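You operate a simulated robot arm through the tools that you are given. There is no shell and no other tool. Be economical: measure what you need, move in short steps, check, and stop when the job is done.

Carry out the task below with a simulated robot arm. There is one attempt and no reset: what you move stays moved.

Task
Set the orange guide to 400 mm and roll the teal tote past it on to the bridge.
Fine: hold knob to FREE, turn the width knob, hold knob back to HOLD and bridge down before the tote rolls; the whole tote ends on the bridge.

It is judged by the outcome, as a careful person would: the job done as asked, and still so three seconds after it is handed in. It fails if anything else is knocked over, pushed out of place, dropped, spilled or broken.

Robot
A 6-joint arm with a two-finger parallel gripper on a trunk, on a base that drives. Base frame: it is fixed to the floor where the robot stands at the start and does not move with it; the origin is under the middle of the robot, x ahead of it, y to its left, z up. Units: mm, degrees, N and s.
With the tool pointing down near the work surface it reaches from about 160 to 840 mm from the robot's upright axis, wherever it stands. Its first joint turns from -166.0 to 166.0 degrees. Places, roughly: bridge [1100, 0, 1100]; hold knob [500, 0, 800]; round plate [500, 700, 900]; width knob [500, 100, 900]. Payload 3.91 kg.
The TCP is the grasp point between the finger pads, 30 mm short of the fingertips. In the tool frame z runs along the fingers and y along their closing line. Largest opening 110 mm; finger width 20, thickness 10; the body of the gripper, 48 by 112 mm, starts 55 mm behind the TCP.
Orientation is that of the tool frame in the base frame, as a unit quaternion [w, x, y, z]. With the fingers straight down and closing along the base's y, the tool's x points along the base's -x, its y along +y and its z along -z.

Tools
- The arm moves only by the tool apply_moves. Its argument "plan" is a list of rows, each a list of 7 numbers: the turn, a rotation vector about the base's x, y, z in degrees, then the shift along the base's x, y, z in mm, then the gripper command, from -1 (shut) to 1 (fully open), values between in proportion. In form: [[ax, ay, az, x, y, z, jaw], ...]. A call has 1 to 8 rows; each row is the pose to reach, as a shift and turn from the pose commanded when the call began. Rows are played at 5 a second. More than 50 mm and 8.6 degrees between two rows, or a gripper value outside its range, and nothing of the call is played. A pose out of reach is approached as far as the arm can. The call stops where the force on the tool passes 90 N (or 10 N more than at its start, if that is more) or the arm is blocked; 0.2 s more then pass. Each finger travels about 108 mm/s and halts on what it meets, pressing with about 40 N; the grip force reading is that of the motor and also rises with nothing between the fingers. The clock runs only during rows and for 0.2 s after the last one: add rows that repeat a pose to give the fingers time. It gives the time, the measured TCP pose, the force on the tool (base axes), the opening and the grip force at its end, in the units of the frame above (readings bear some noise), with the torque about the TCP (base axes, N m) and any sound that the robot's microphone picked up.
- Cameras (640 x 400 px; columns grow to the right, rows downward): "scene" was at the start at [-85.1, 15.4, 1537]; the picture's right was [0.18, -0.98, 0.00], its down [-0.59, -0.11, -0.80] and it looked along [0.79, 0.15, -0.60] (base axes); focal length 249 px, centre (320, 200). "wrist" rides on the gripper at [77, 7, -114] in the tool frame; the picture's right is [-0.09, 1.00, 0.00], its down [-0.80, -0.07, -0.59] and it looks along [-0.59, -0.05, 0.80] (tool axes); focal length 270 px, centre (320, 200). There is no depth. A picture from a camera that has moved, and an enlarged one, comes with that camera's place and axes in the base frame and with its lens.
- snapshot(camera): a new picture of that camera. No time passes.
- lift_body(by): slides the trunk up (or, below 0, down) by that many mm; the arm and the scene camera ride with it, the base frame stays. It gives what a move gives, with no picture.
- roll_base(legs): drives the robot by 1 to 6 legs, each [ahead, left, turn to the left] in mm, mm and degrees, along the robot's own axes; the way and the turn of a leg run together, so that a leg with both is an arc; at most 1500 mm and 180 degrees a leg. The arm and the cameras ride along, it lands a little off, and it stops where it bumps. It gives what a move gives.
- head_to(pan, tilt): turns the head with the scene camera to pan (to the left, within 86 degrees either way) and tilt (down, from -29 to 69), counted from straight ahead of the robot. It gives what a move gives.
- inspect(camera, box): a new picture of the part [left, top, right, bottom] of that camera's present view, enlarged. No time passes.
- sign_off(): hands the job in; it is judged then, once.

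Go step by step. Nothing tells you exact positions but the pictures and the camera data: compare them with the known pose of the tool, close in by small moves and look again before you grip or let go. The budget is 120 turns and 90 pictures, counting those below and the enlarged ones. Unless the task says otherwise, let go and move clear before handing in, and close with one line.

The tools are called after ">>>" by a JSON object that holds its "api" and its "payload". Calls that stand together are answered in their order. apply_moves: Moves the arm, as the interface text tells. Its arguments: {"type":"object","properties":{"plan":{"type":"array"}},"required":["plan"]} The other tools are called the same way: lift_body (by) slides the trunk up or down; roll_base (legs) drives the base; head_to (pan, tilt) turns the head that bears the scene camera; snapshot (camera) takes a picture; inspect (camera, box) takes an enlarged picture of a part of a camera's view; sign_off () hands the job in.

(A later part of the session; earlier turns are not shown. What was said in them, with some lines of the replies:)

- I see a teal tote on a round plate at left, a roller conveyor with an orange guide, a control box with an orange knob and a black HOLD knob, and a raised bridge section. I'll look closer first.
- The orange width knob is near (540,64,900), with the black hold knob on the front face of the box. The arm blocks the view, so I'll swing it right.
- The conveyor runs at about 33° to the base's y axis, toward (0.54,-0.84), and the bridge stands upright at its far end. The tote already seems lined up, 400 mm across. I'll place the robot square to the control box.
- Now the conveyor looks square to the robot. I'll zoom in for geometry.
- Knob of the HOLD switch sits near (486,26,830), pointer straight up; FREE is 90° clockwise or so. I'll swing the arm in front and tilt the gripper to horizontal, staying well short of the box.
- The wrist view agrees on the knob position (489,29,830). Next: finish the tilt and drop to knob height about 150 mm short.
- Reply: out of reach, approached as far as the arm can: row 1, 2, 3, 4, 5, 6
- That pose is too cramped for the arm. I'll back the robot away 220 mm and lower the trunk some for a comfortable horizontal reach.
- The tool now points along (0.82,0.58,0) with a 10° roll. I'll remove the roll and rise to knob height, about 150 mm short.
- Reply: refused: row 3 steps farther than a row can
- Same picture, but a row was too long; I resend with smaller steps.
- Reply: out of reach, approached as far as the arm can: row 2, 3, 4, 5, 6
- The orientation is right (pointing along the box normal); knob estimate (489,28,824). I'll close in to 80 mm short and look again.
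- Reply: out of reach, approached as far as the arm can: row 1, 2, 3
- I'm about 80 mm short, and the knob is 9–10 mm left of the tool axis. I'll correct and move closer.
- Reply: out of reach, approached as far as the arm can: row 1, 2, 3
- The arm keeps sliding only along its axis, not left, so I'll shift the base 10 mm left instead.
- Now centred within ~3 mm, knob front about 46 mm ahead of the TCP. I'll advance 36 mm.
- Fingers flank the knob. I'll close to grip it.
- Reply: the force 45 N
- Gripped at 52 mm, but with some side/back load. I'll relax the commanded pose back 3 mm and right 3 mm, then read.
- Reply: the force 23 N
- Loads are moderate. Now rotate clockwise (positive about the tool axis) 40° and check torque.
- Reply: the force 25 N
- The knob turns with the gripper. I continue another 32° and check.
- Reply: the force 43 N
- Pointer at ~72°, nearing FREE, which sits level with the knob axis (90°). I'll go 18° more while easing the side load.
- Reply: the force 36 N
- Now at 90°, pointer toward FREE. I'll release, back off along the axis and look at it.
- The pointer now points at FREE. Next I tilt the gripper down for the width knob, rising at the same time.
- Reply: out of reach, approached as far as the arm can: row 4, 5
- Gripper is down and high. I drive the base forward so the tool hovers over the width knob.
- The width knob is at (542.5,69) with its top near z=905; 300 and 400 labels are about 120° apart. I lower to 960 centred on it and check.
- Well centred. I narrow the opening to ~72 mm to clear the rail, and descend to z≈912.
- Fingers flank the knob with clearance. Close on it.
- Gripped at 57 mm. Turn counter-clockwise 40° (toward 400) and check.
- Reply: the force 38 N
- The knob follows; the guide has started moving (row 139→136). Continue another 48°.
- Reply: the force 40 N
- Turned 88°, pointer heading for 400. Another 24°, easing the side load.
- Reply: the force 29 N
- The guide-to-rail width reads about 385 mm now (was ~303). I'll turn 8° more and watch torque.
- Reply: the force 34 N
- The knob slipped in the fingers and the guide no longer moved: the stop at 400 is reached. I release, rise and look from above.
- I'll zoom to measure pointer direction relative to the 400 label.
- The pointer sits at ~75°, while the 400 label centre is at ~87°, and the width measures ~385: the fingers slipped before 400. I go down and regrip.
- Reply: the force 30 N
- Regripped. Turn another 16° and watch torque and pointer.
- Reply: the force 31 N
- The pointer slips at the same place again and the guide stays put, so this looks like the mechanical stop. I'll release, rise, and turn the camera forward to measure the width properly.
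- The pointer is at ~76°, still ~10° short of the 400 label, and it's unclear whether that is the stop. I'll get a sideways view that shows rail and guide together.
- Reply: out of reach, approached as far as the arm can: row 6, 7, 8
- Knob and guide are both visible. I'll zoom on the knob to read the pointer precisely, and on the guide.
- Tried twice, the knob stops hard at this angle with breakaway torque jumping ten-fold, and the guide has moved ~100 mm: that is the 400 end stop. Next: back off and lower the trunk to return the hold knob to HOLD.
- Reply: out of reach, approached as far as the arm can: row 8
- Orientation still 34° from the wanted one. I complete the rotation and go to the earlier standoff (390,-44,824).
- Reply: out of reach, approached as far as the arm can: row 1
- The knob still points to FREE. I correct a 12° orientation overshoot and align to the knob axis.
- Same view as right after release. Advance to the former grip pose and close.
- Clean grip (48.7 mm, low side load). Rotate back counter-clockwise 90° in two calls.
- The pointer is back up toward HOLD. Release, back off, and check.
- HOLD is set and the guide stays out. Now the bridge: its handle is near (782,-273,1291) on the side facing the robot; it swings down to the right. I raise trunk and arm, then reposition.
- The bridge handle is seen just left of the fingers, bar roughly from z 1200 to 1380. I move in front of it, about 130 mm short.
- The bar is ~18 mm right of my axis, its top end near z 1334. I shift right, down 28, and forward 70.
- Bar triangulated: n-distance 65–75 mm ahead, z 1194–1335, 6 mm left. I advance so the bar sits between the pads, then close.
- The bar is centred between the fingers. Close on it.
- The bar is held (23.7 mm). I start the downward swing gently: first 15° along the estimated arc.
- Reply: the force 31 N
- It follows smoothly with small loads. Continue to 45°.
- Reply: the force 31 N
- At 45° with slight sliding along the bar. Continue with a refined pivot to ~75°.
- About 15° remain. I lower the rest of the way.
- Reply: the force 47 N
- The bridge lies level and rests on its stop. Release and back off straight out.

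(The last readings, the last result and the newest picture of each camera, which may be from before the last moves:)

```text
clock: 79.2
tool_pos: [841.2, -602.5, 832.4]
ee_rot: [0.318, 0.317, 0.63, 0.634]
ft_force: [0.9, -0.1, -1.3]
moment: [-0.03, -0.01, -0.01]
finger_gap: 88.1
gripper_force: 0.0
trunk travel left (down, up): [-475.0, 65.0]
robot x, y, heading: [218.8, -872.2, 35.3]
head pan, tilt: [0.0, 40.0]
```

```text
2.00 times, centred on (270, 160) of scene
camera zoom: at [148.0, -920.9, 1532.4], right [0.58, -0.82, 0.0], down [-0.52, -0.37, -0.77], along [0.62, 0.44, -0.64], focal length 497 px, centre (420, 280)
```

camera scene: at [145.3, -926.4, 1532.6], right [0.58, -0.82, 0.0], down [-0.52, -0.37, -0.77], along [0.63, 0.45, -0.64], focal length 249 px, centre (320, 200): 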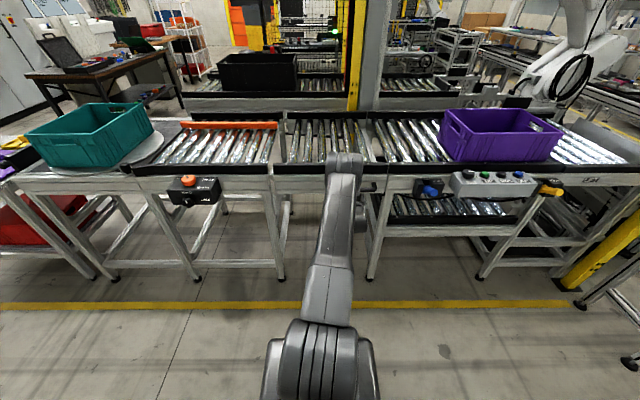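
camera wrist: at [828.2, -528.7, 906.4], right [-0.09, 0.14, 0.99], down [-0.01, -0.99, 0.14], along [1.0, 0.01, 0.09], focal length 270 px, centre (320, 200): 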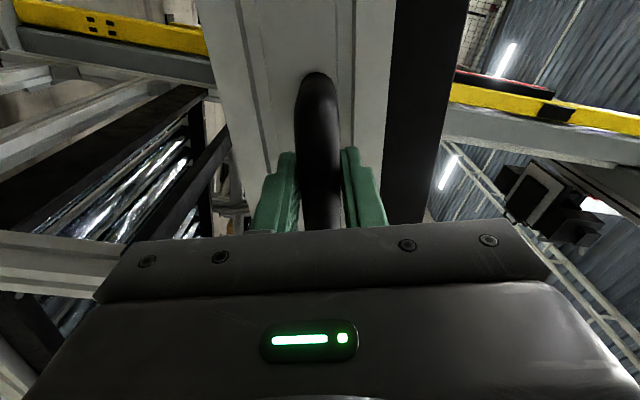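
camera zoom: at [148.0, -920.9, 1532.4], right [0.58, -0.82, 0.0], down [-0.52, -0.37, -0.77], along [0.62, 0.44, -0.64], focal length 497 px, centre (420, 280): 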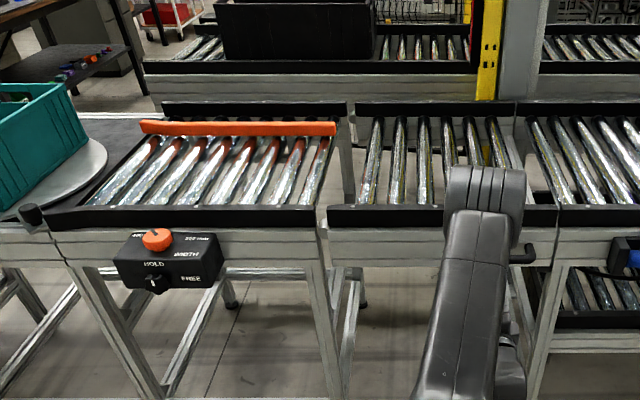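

Bridge is down flush, guide at 400, HOLD set. Now the tote: I plan to grip its trailing wall's rim at the middle from above and drive it along. First bring the tool to point down, raised.

>>> {"api": "apply_moves", "payload": {"plan": [[-6.9, 1.08, 4.86, 0, 0, 26, 0.6], [-13.8, 2.16, 9.72, 0, 0, 52, 0.6], [-20.7, 3.24, 14.6, 0, 0, 78, 0.6], [-27.6, 4.3, 19.4, 0, 0, 104, 0.6], [-34.5, 5.4, 24.3, 0, 0, 130, 0.6], [-41.4, 6.5, 29.2, 0, 0, 156, 0.6], [-48.3, 7.6, 34, 0, 0, 182, 0.6]]}}

>>> {"api": "apply_moves", "payload": {"plan": [[-6.9, 1.08, 4.86, 0, 0, 28, 0.6], [-13.8, 2.16, 9.72, 0, 0, 56, 0.6], [-20.7, 3.24, 14.6, 0, 0, 84, 0.6], [-27.6, 4.3, 19.4, 0, 0, 112, 0.6], [-34.5, 5.4, 24.3, 0, 0, 140, 0.6], [-41.4, 6.5, 29.2, 0, 0, 168, 0.6], [-48.3, 7.6, 34, 0, 0, 196, 0.6]]}}

>>> {"api": "roll_base", "payload": {"legs": [[0, 1287, 0]]}}

>>> {"api": "snapshot", "payload": {"camera": "scene"}}

```text
clock: 80.8
tool_pos: [841.6, -605.1, 1012.8]
ee_rot: [0.184, 0.011, 0.913, 0.365]
ft_force: [0.3, 0.1, 0.0]
moment: [-0.02, -0.01, 0.0]
finger_gap: 88.0
gripper_force: 0.1
trunk travel left (down, up): [-475.0, 65.0]
robot x, y, heading: [220.5, -873.0, 35.3]
head pan, tilt: [0.0, 40.0]
```

```text
clock: 82.4
tool_pos: [845.2, -607.4, 1203.2]
ee_rot: [0.019, -0.292, 0.946, 0.139]
ft_force: [0.5, 0.7, 0.4]
moment: [0.0, -0.01, 0.01]
finger_gap: 88.1
gripper_force: 0.0
out of reach, approached as far as the arm can: row 5, 6, 7
trunk travel left (down, up): [-475.0, 65.0]
robot x, y, heading: [217.7, -870.0, 35.5]
head pan, tilt: [0.0, 40.0]
```

```text
clock: 89.0
tool_pos: [98.0, 456.9, 1203.5]
ee_rot: [0.022, -0.284, 0.949, 0.137]
ft_force: [-0.3, 1.0, -0.7]
moment: [0.0, 0.03, 0.0]
finger_gap: 88.1
gripper_force: 0.0
trunk travel left (down, up): [-475.0, 65.0]
robot x, y, heading: [-533.1, 201.8, 34.9]
head pan, tilt: [0.0, 40.0]
```

```text
18 pictures are left
camera scene: at [-603.3, 154.9, 1532.4], right [0.57, -0.82, 0.0], down [-0.53, -0.36, -0.77], along [0.63, 0.43, -0.64], focal length 249 px, centre (320, 200)
```

scene: 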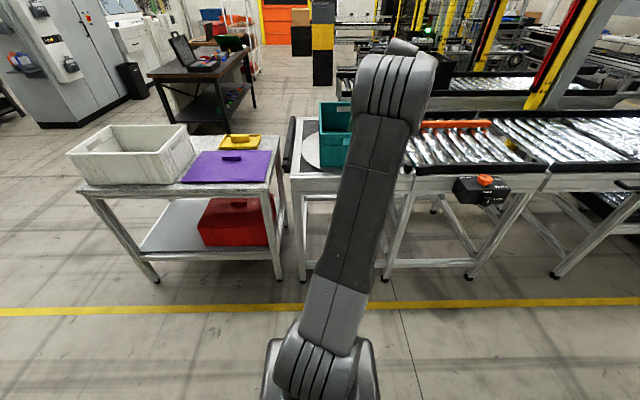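

The tool is still tilted 16°. I fix that, move 135 mm left, then drive forward toward the tote.

>>> {"api": "apply_moves", "payload": {"plan": [[-4, -0.6, 0.5, -20, 28, -10, 0.6], [-8, -1.2, 1, -40, 56, -20, 0.6], [-12, -1.8, 1.5, -60, 84, -30, 0.6], [-15.8, -2.4, 2, -78, 110, -40, 0.6], [-15.8, -2.4, 2, -78, 110, -40, 0.6]]}}

>>> {"api": "roll_base", "payload": {"legs": [[310, 0, 0.5]]}}

>>> {"api": "snapshot", "payload": {"camera": "wrist"}}

```text
clock: 90.2
tool_pos: [20.4, 556.4, 1156.3]
ee_rot: [0.0, -0.299, 0.944, 0.139]
ft_force: [0.5, 0.5, 0.2]
moment: [0.02, 0.0, 0.02]
finger_gap: 88.0
gripper_force: 0.0
out of reach, approached as far as the arm can: row 1, 2, 3, 4, 5
trunk travel left (down, up): [-475.0, 65.0]
robot x, y, heading: [-527.4, 203.3, 34.4]
head pan, tilt: [0.0, 40.0]
```

```text
clock: 92.3
tool_pos: [268.6, 739.7, 1156.9]
ee_rot: [0.0, -0.305, 0.942, 0.14]
ft_force: [0.1, 0.7, -0.3]
moment: [0.04, 0.0, 0.0]
finger_gap: 87.8
gripper_force: 0.1
trunk travel left (down, up): [-475.0, 65.0]
robot x, y, heading: [-279.6, 383.1, 35.1]
head pan, tilt: [0.0, 40.0]
```

```text
17 pictures are left
camera wrist: at [212.9, 672.9, 1261.3], right [-0.5, 0.82, 0.27], down [0.74, 0.25, 0.62], along [0.44, 0.51, -0.74], focal length 270 px, centre (320, 200)
```

wrist: 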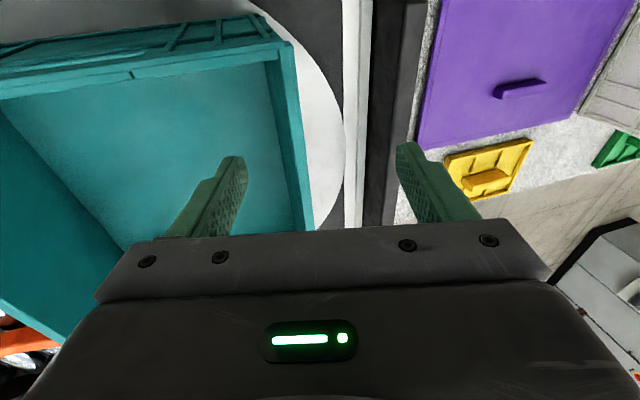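

The tilt remains 16°, likely limited at this cramped height. I move outward over the wall and lower a bit, without turning, to see whether it frees up.

>>> {"api": "apply_moves", "payload": {"plan": [[0, 0, 0, 26, 19, -5, 0.6], [0, 0, 0, 53, 37, -10, 0.6], [0, 0, 0, 80, 56, -15, 0.6], [0, 0, 0, 106, 75, -20, 0.6], [0, 0, 0, 106, 75, -20, 0.6]]}}

>>> {"api": "snapshot", "payload": {"camera": "wrist"}}

```text
clock: 93.5
tool_pos: [375.4, 814.2, 1137.8]
ee_rot: [-0.001, -0.306, 0.942, 0.14]
ft_force: [0.4, -0.5, -0.1]
moment: [-0.02, -0.04, -0.02]
finger_gap: 88.0
gripper_force: 0.0
trunk travel left (down, up): [-475.0, 65.0]
robot x, y, heading: [-279.9, 376.8, 35.2]
head pan, tilt: [0.0, 40.0]
```

```text
16 pictures are left
camera wrist: at [318.6, 746.9, 1242.7], right [-0.5, 0.82, 0.27], down [0.74, 0.25, 0.62], along [0.44, 0.51, -0.74], focal length 270 px, centre (320, 200)
```

wrist: 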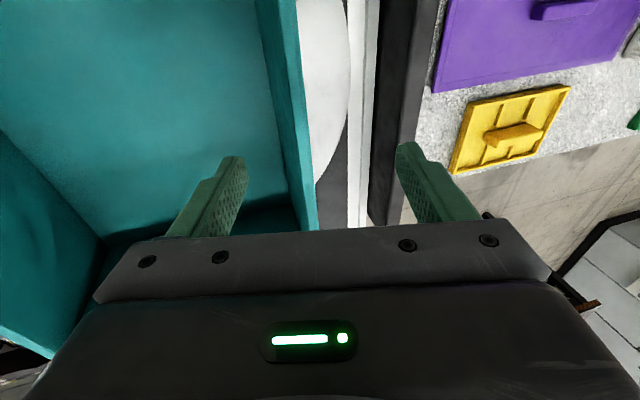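

Now reachable. I level the tool (16° about the conveyor normal) and look again.

>>> {"api": "apply_moves", "payload": {"plan": [[-5.1, -1.6, -0.2, 0, 0, 0, 0.6], [-10.2, -3.3, -0.3, 0, 0, 0, 0.6], [-15.3, -4.9, -0.5, 0, 0, 0, 0.6], [-15.3, -4.9, -0.5, 0, 0, 0, 0.6]]}}

>>> {"api": "snapshot", "payload": {"camera": "wrist"}}

```text
clock: 94.5
tool_pos: [374.4, 814.7, 1137.8]
ee_rot: [-0.001, -0.305, 0.942, 0.14]
ft_force: [0.8, 0.7, 0.5]
moment: [-0.03, -0.01, -0.01]
finger_gap: 87.9
gripper_force: 0.0
out of reach, approached as far as the arm can: row 1, 2, 3, 4
trunk travel left (down, up): [-475.0, 65.0]
robot x, y, heading: [-280.5, 376.8, 35.5]
head pan, tilt: [0.0, 40.0]
```

```text
15 pictures are left
camera wrist: at [318.8, 747.0, 1242.3], right [-0.5, 0.82, 0.27], down [0.74, 0.25, 0.62], along [0.44, 0.51, -0.74], focal length 270 px, centre (320, 200)
```

wrist: 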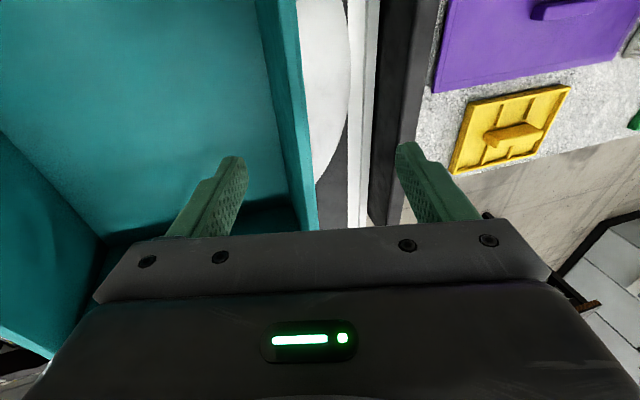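

A wrist limit keeps the 16° lean, which is acceptable: I'll straddle the trailing wall loosely (one finger each side), so the outer finger pushes and the inner one stops coasting. Descend onto the wall.

>>> {"api": "apply_moves", "payload": {"plan": [[0, 0, 0, 8, 6, -25, 0.6], [0, 0, 0, 16, 12, -50, 0.6], [0, 0, 0, 16, 12, -70, 0.6], [0, 0, 0, 16, 12, -86, 0.6], [0, 0, 0, 16, 12, -86, 0.6]]}}

>>> {"api": "snapshot", "payload": {"camera": "wrist"}}

>>> {"api": "snapshot", "payload": {"camera": "scene"}}

```text
clock: 95.7
tool_pos: [392.8, 829.1, 1051.0]
ee_rot: [0.0, -0.306, 0.942, 0.141]
ft_force: [0.0, 0.9, 0.3]
moment: [-0.01, 0.02, -0.01]
finger_gap: 87.9
gripper_force: 0.0
trunk travel left (down, up): [-475.0, 65.0]
robot x, y, heading: [-275.4, 380.8, 35.2]
head pan, tilt: [0.0, 40.0]
```

```text
14 pictures are left
camera wrist: at [335.1, 760.1, 1155.7], right [-0.5, 0.82, 0.27], down [0.74, 0.25, 0.62], along [0.44, 0.51, -0.74], focal length 270 px, centre (320, 200)
```

wrist: 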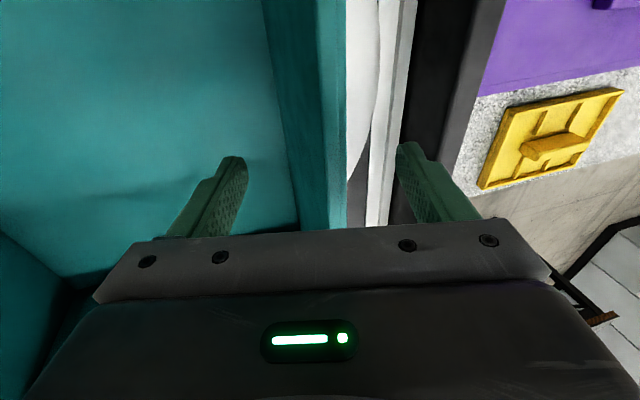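

```text
13 pictures are left
camera scene: at [-349.4, 330.1, 1532.4], right [0.58, -0.82, 0.0], down [-0.53, -0.37, -0.77], along [0.63, 0.44, -0.64], focal length 249 px, centre (320, 200)
```

scene: 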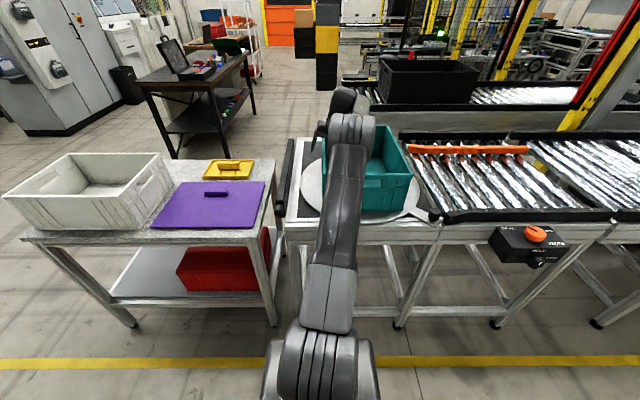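

The fingers straddle the rim. I narrow the gap to ~40 mm around it and check the load.

>>> {"api": "apply_moves", "payload": {"plan": [[0, 0, 0, 0, 0, -4, 0.2], [0, 0, 0, 0, 0, -4, -0.1], [0, 0, 0, 0, 0, -4, -0.27], [0, 0, 0, 0, 0, -4, -0.27]]}}

>>> {"api": "inspect", "payload": {"camera": "wrist", "box": [220, 100, 420, 240]}}

```text
clock: 96.7
tool_pos: [391.9, 827.0, 1046.2]
ee_rot: [0.0, -0.305, 0.942, 0.142]
ft_force: [0.3, 0.3, -0.5]
moment: [0.01, 0.0, -0.03]
finger_gap: 39.8
gripper_force: 0.0
trunk travel left (down, up): [-475.0, 65.0]
robot x, y, heading: [-280.6, 381.1, 35.4]
head pan, tilt: [0.0, 40.0]
```

```text
2.86 times, centred on (320, 170) of wrist
camera zoom: at [335.2, 759.9, 1151.7], right [-0.5, 0.82, 0.27], down [0.74, 0.25, 0.62], along [0.44, 0.51, -0.74], focal length 772 px, centre (320, 286)
```

zoom: 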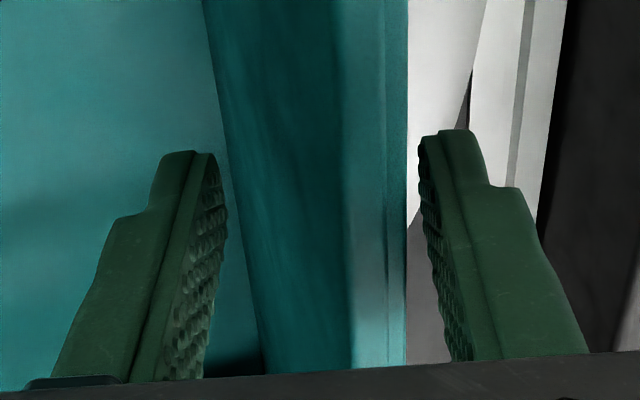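

The wall is loosely caged. Now roll the tote: drive 350 mm to the right and check.

>>> {"api": "roll_base", "payload": {"legs": [[0, -350, 0]]}}

>>> {"api": "snapshot", "payload": {"camera": "scene"}}

```text
clock: 98.9
tool_pos: [589.6, 549.3, 1046.7]
ee_rot: [0.0, -0.306, 0.942, 0.141]
ft_force: [0.1, -0.5, -1.1]
moment: [-0.03, 0.0, -0.01]
finger_gap: 40.2
gripper_force: 0.0
trunk travel left (down, up): [-475.0, 65.0]
robot x, y, heading: [-81.7, 101.3, 35.4]
head pan, tilt: [0.0, 40.0]
```

```text
11 pictures are left
camera scene: at [-151.5, 50.3, 1532.3], right [0.58, -0.82, 0.0], down [-0.52, -0.37, -0.77], along [0.62, 0.44, -0.64], focal length 249 px, centre (320, 200)
```

scene: 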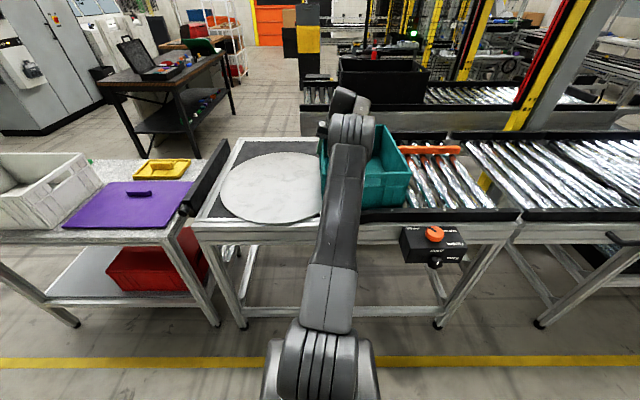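

The tote follows and is entering between rail and guide with no load. Continue 400 mm.

>>> {"api": "roll_base", "payload": {"legs": [[0, -400, 0]]}}

>>> {"api": "snapshot", "payload": {"camera": "scene"}}

```text
clock: 101.4
tool_pos: [820.0, 221.8, 1048.1]
ee_rot: [-0.001, -0.306, 0.941, 0.141]
ft_force: [-0.2, 0.1, -0.9]
moment: [0.05, -0.03, 0.0]
finger_gap: 40.0
gripper_force: 0.1
trunk travel left (down, up): [-475.0, 65.0]
robot x, y, heading: [150.9, -224.6, 35.3]
head pan, tilt: [0.0, 40.0]
```

```text
10 pictures are left
camera scene: at [79.5, -276.1, 1532.4], right [0.58, -0.82, 0.0], down [-0.53, -0.37, -0.77], along [0.63, 0.44, -0.64], focal length 249 px, centre (320, 200)
```

scene: 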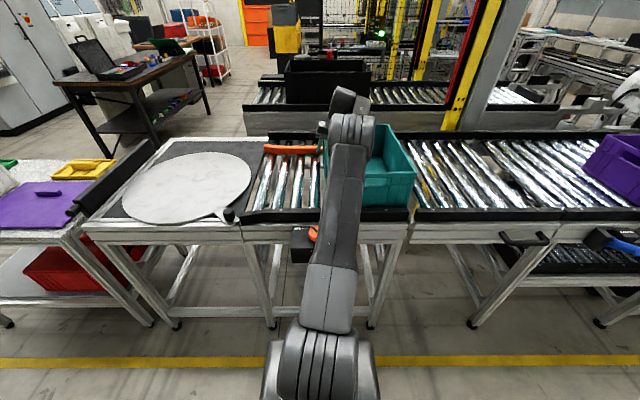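

Tote is passing the guide well. About 445 mm more puts it mid-bridge; I do 300 first.

>>> {"api": "roll_base", "payload": {"legs": [[0, -300, 0]]}}

>>> {"api": "snapshot", "payload": {"camera": "scene"}}

```text
clock: 103.4
tool_pos: [990.6, -17.1, 1048.3]
ee_rot: [0.0, -0.306, 0.941, 0.142]
ft_force: [-0.4, -0.2, -0.2]
moment: [-0.02, 0.05, 0.01]
finger_gap: 39.9
gripper_force: 0.1
trunk travel left (down, up): [-475.0, 65.0]
robot x, y, heading: [319.9, -466.4, 35.1]
head pan, tilt: [0.0, 40.0]
```

```text
9 pictures are left
camera scene: at [249.6, -516.3, 1532.4], right [0.58, -0.82, 0.0], down [-0.52, -0.37, -0.77], along [0.62, 0.44, -0.64], focal length 249 px, centre (320, 200)
```

scene: 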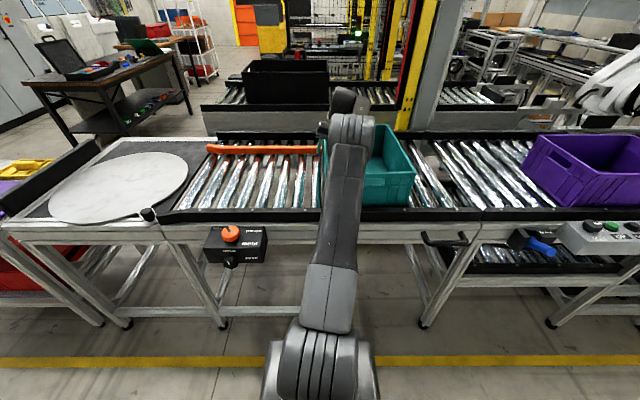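

Trailing wall is at ~590 along the conveyor; the bridge spans ~626–1155. Another 150 mm centres the tote.

>>> {"api": "roll_base", "payload": {"legs": [[0, -150, 0]]}}

>>> {"api": "snapshot", "payload": {"camera": "scene"}}

```text
clock: 104.8
tool_pos: [1075.6, -139.2, 1047.1]
ee_rot: [0.0, -0.306, 0.941, 0.142]
ft_force: [-0.4, -0.4, 0.1]
moment: [0.02, 0.01, -0.04]
finger_gap: 40.1
gripper_force: 0.1
trunk travel left (down, up): [-475.0, 65.0]
robot x, y, heading: [405.9, -587.2, 35.4]
head pan, tilt: [0.0, 40.0]
```

```text
8 pictures are left
camera scene: at [336.2, -638.3, 1532.4], right [0.58, -0.81, 0.0], down [-0.52, -0.37, -0.77], along [0.62, 0.44, -0.64], focal length 249 px, centre (320, 200)
```

scene: 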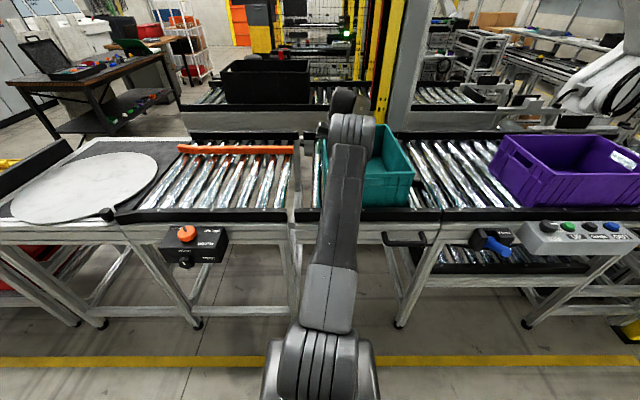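

The tote sits on the bridge, clear of both ends. I open the fingers, lift straight out and back away.

>>> {"api": "apply_moves", "payload": {"plan": [[0, 0, 0, 0, 0, 0, 0.1], [0, 0, 0, 0, 0, 0, 0.4], [0, 0, 0, 0, 0, 30, 0.4], [0, 0, 0, 0, 0, 65, 0.4], [0, 0, 0, 0, 0, 105, 0.4], [0, 0, 0, -40, -28, 105, 0.4]]}}

>>> {"api": "roll_base", "payload": {"legs": [[-450, 0, 0]]}}

>>> {"api": "snapshot", "payload": {"camera": "scene"}}

```text
clock: 106.2
tool_pos: [1038.1, -166.9, 1152.0]
ee_rot: [-0.001, -0.307, 0.941, 0.142]
ft_force: [-0.3, -0.2, 0.1]
moment: [0.01, 0.04, -0.01]
finger_gap: 77.0
gripper_force: 0.2
out of reach, approached as far as the arm can: row 5
trunk travel left (down, up): [-475.0, 65.0]
robot x, y, heading: [407.4, -583.9, 35.4]
head pan, tilt: [0.0, 40.0]
```

```text
clock: 108.9
tool_pos: [678.6, -427.1, 1151.8]
ee_rot: [-0.001, -0.302, 0.943, 0.141]
ft_force: [0.0, -0.5, 0.4]
moment: [0.0, 0.0, -0.02]
finger_gap: 76.9
gripper_force: 0.1
trunk travel left (down, up): [-475.0, 65.0]
robot x, y, heading: [43.6, -842.6, 35.0]
head pan, tilt: [0.0, 40.0]
```

```text
7 pictures are left
camera scene: at [-27.0, -892.1, 1532.3], right [0.57, -0.82, 0.0], down [-0.53, -0.37, -0.77], along [0.63, 0.44, -0.64], focal length 249 px, centre (320, 200)
```

scene: 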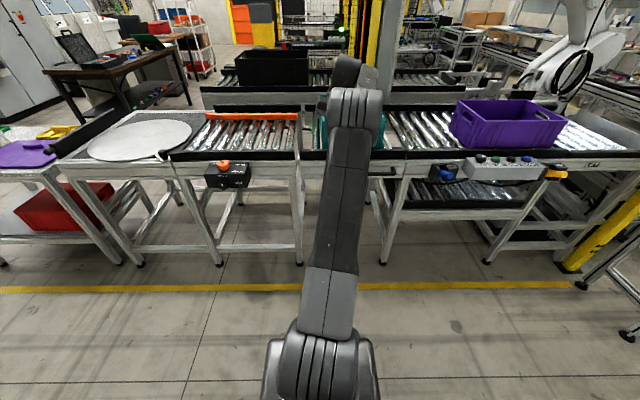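

The arm hides the tote; I drive a bit left and turn the head to check it directly.

>>> {"api": "roll_base", "payload": {"legs": [[0, 450, 0]]}}

>>> {"api": "head_to", "payload": {"pan": -20, "tilt": 35}}

>>> {"api": "inspect", "payload": {"camera": "scene", "box": [200, 60, 500, 250]}}

```text
clock: 111.6
tool_pos: [424.9, -58.7, 1151.7]
ee_rot: [0.0, -0.301, 0.943, 0.141]
ft_force: [-0.1, -0.4, -0.9]
moment: [-0.03, 0.01, 0.0]
finger_gap: 77.0
gripper_force: 0.1
trunk travel left (down, up): [-475.0, 65.0]
robot x, y, heading: [-214.9, -482.6, 34.9]
head pan, tilt: [0.0, 40.0]
```

```text
clock: 112.4
tool_pos: [424.7, -59.5, 1151.4]
ee_rot: [0.0, -0.301, 0.943, 0.141]
ft_force: [0.5, 0.3, -0.6]
moment: [-0.01, 0.02, 0.01]
finger_gap: 77.0
gripper_force: 0.1
trunk travel left (down, up): [-475.0, 65.0]
robot x, y, heading: [-212.4, -471.1, 34.9]
head pan, tilt: [-20.0, 35.0]
```

```text
2.11 times, centred on (350, 155) of scene
camera zoom: at [-267.1, -550.1, 1539.9], right [0.26, -0.97, 0.0], down [-0.55, -0.15, -0.82], along [0.79, 0.21, -0.57], focal length 524 px, centre (257, 295)
```

zoom: 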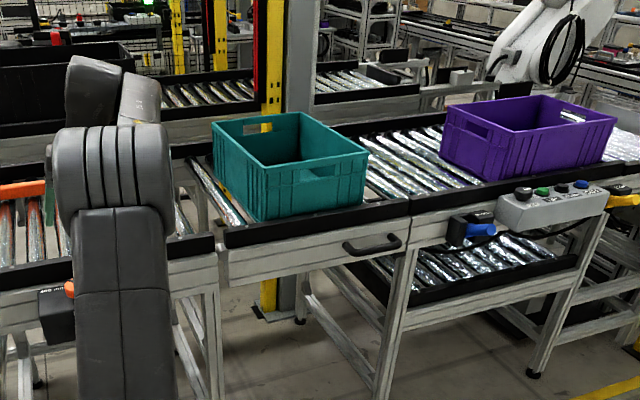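

The whole teal tote stands on the lowered bridge, clear of both ends and of the purple tote. The guide is out at its 400 stop and the hold knob is back at HOLD; the arm is clear, so I hand in.

>>> {"api": "sign_off", "payload": {}}

```text
The job is handed in.
```

I handed the job in with the whole teal tote on the lowered bridge, the hold knob back at HOLD and the arm clear. The 400 mm width is not fully confirmed. I turned the width knob until it would go no further, but its pointer stopped about 10° short of the middle of the 400 label. My camera measurements put the guide between about 385 and 400 mm.
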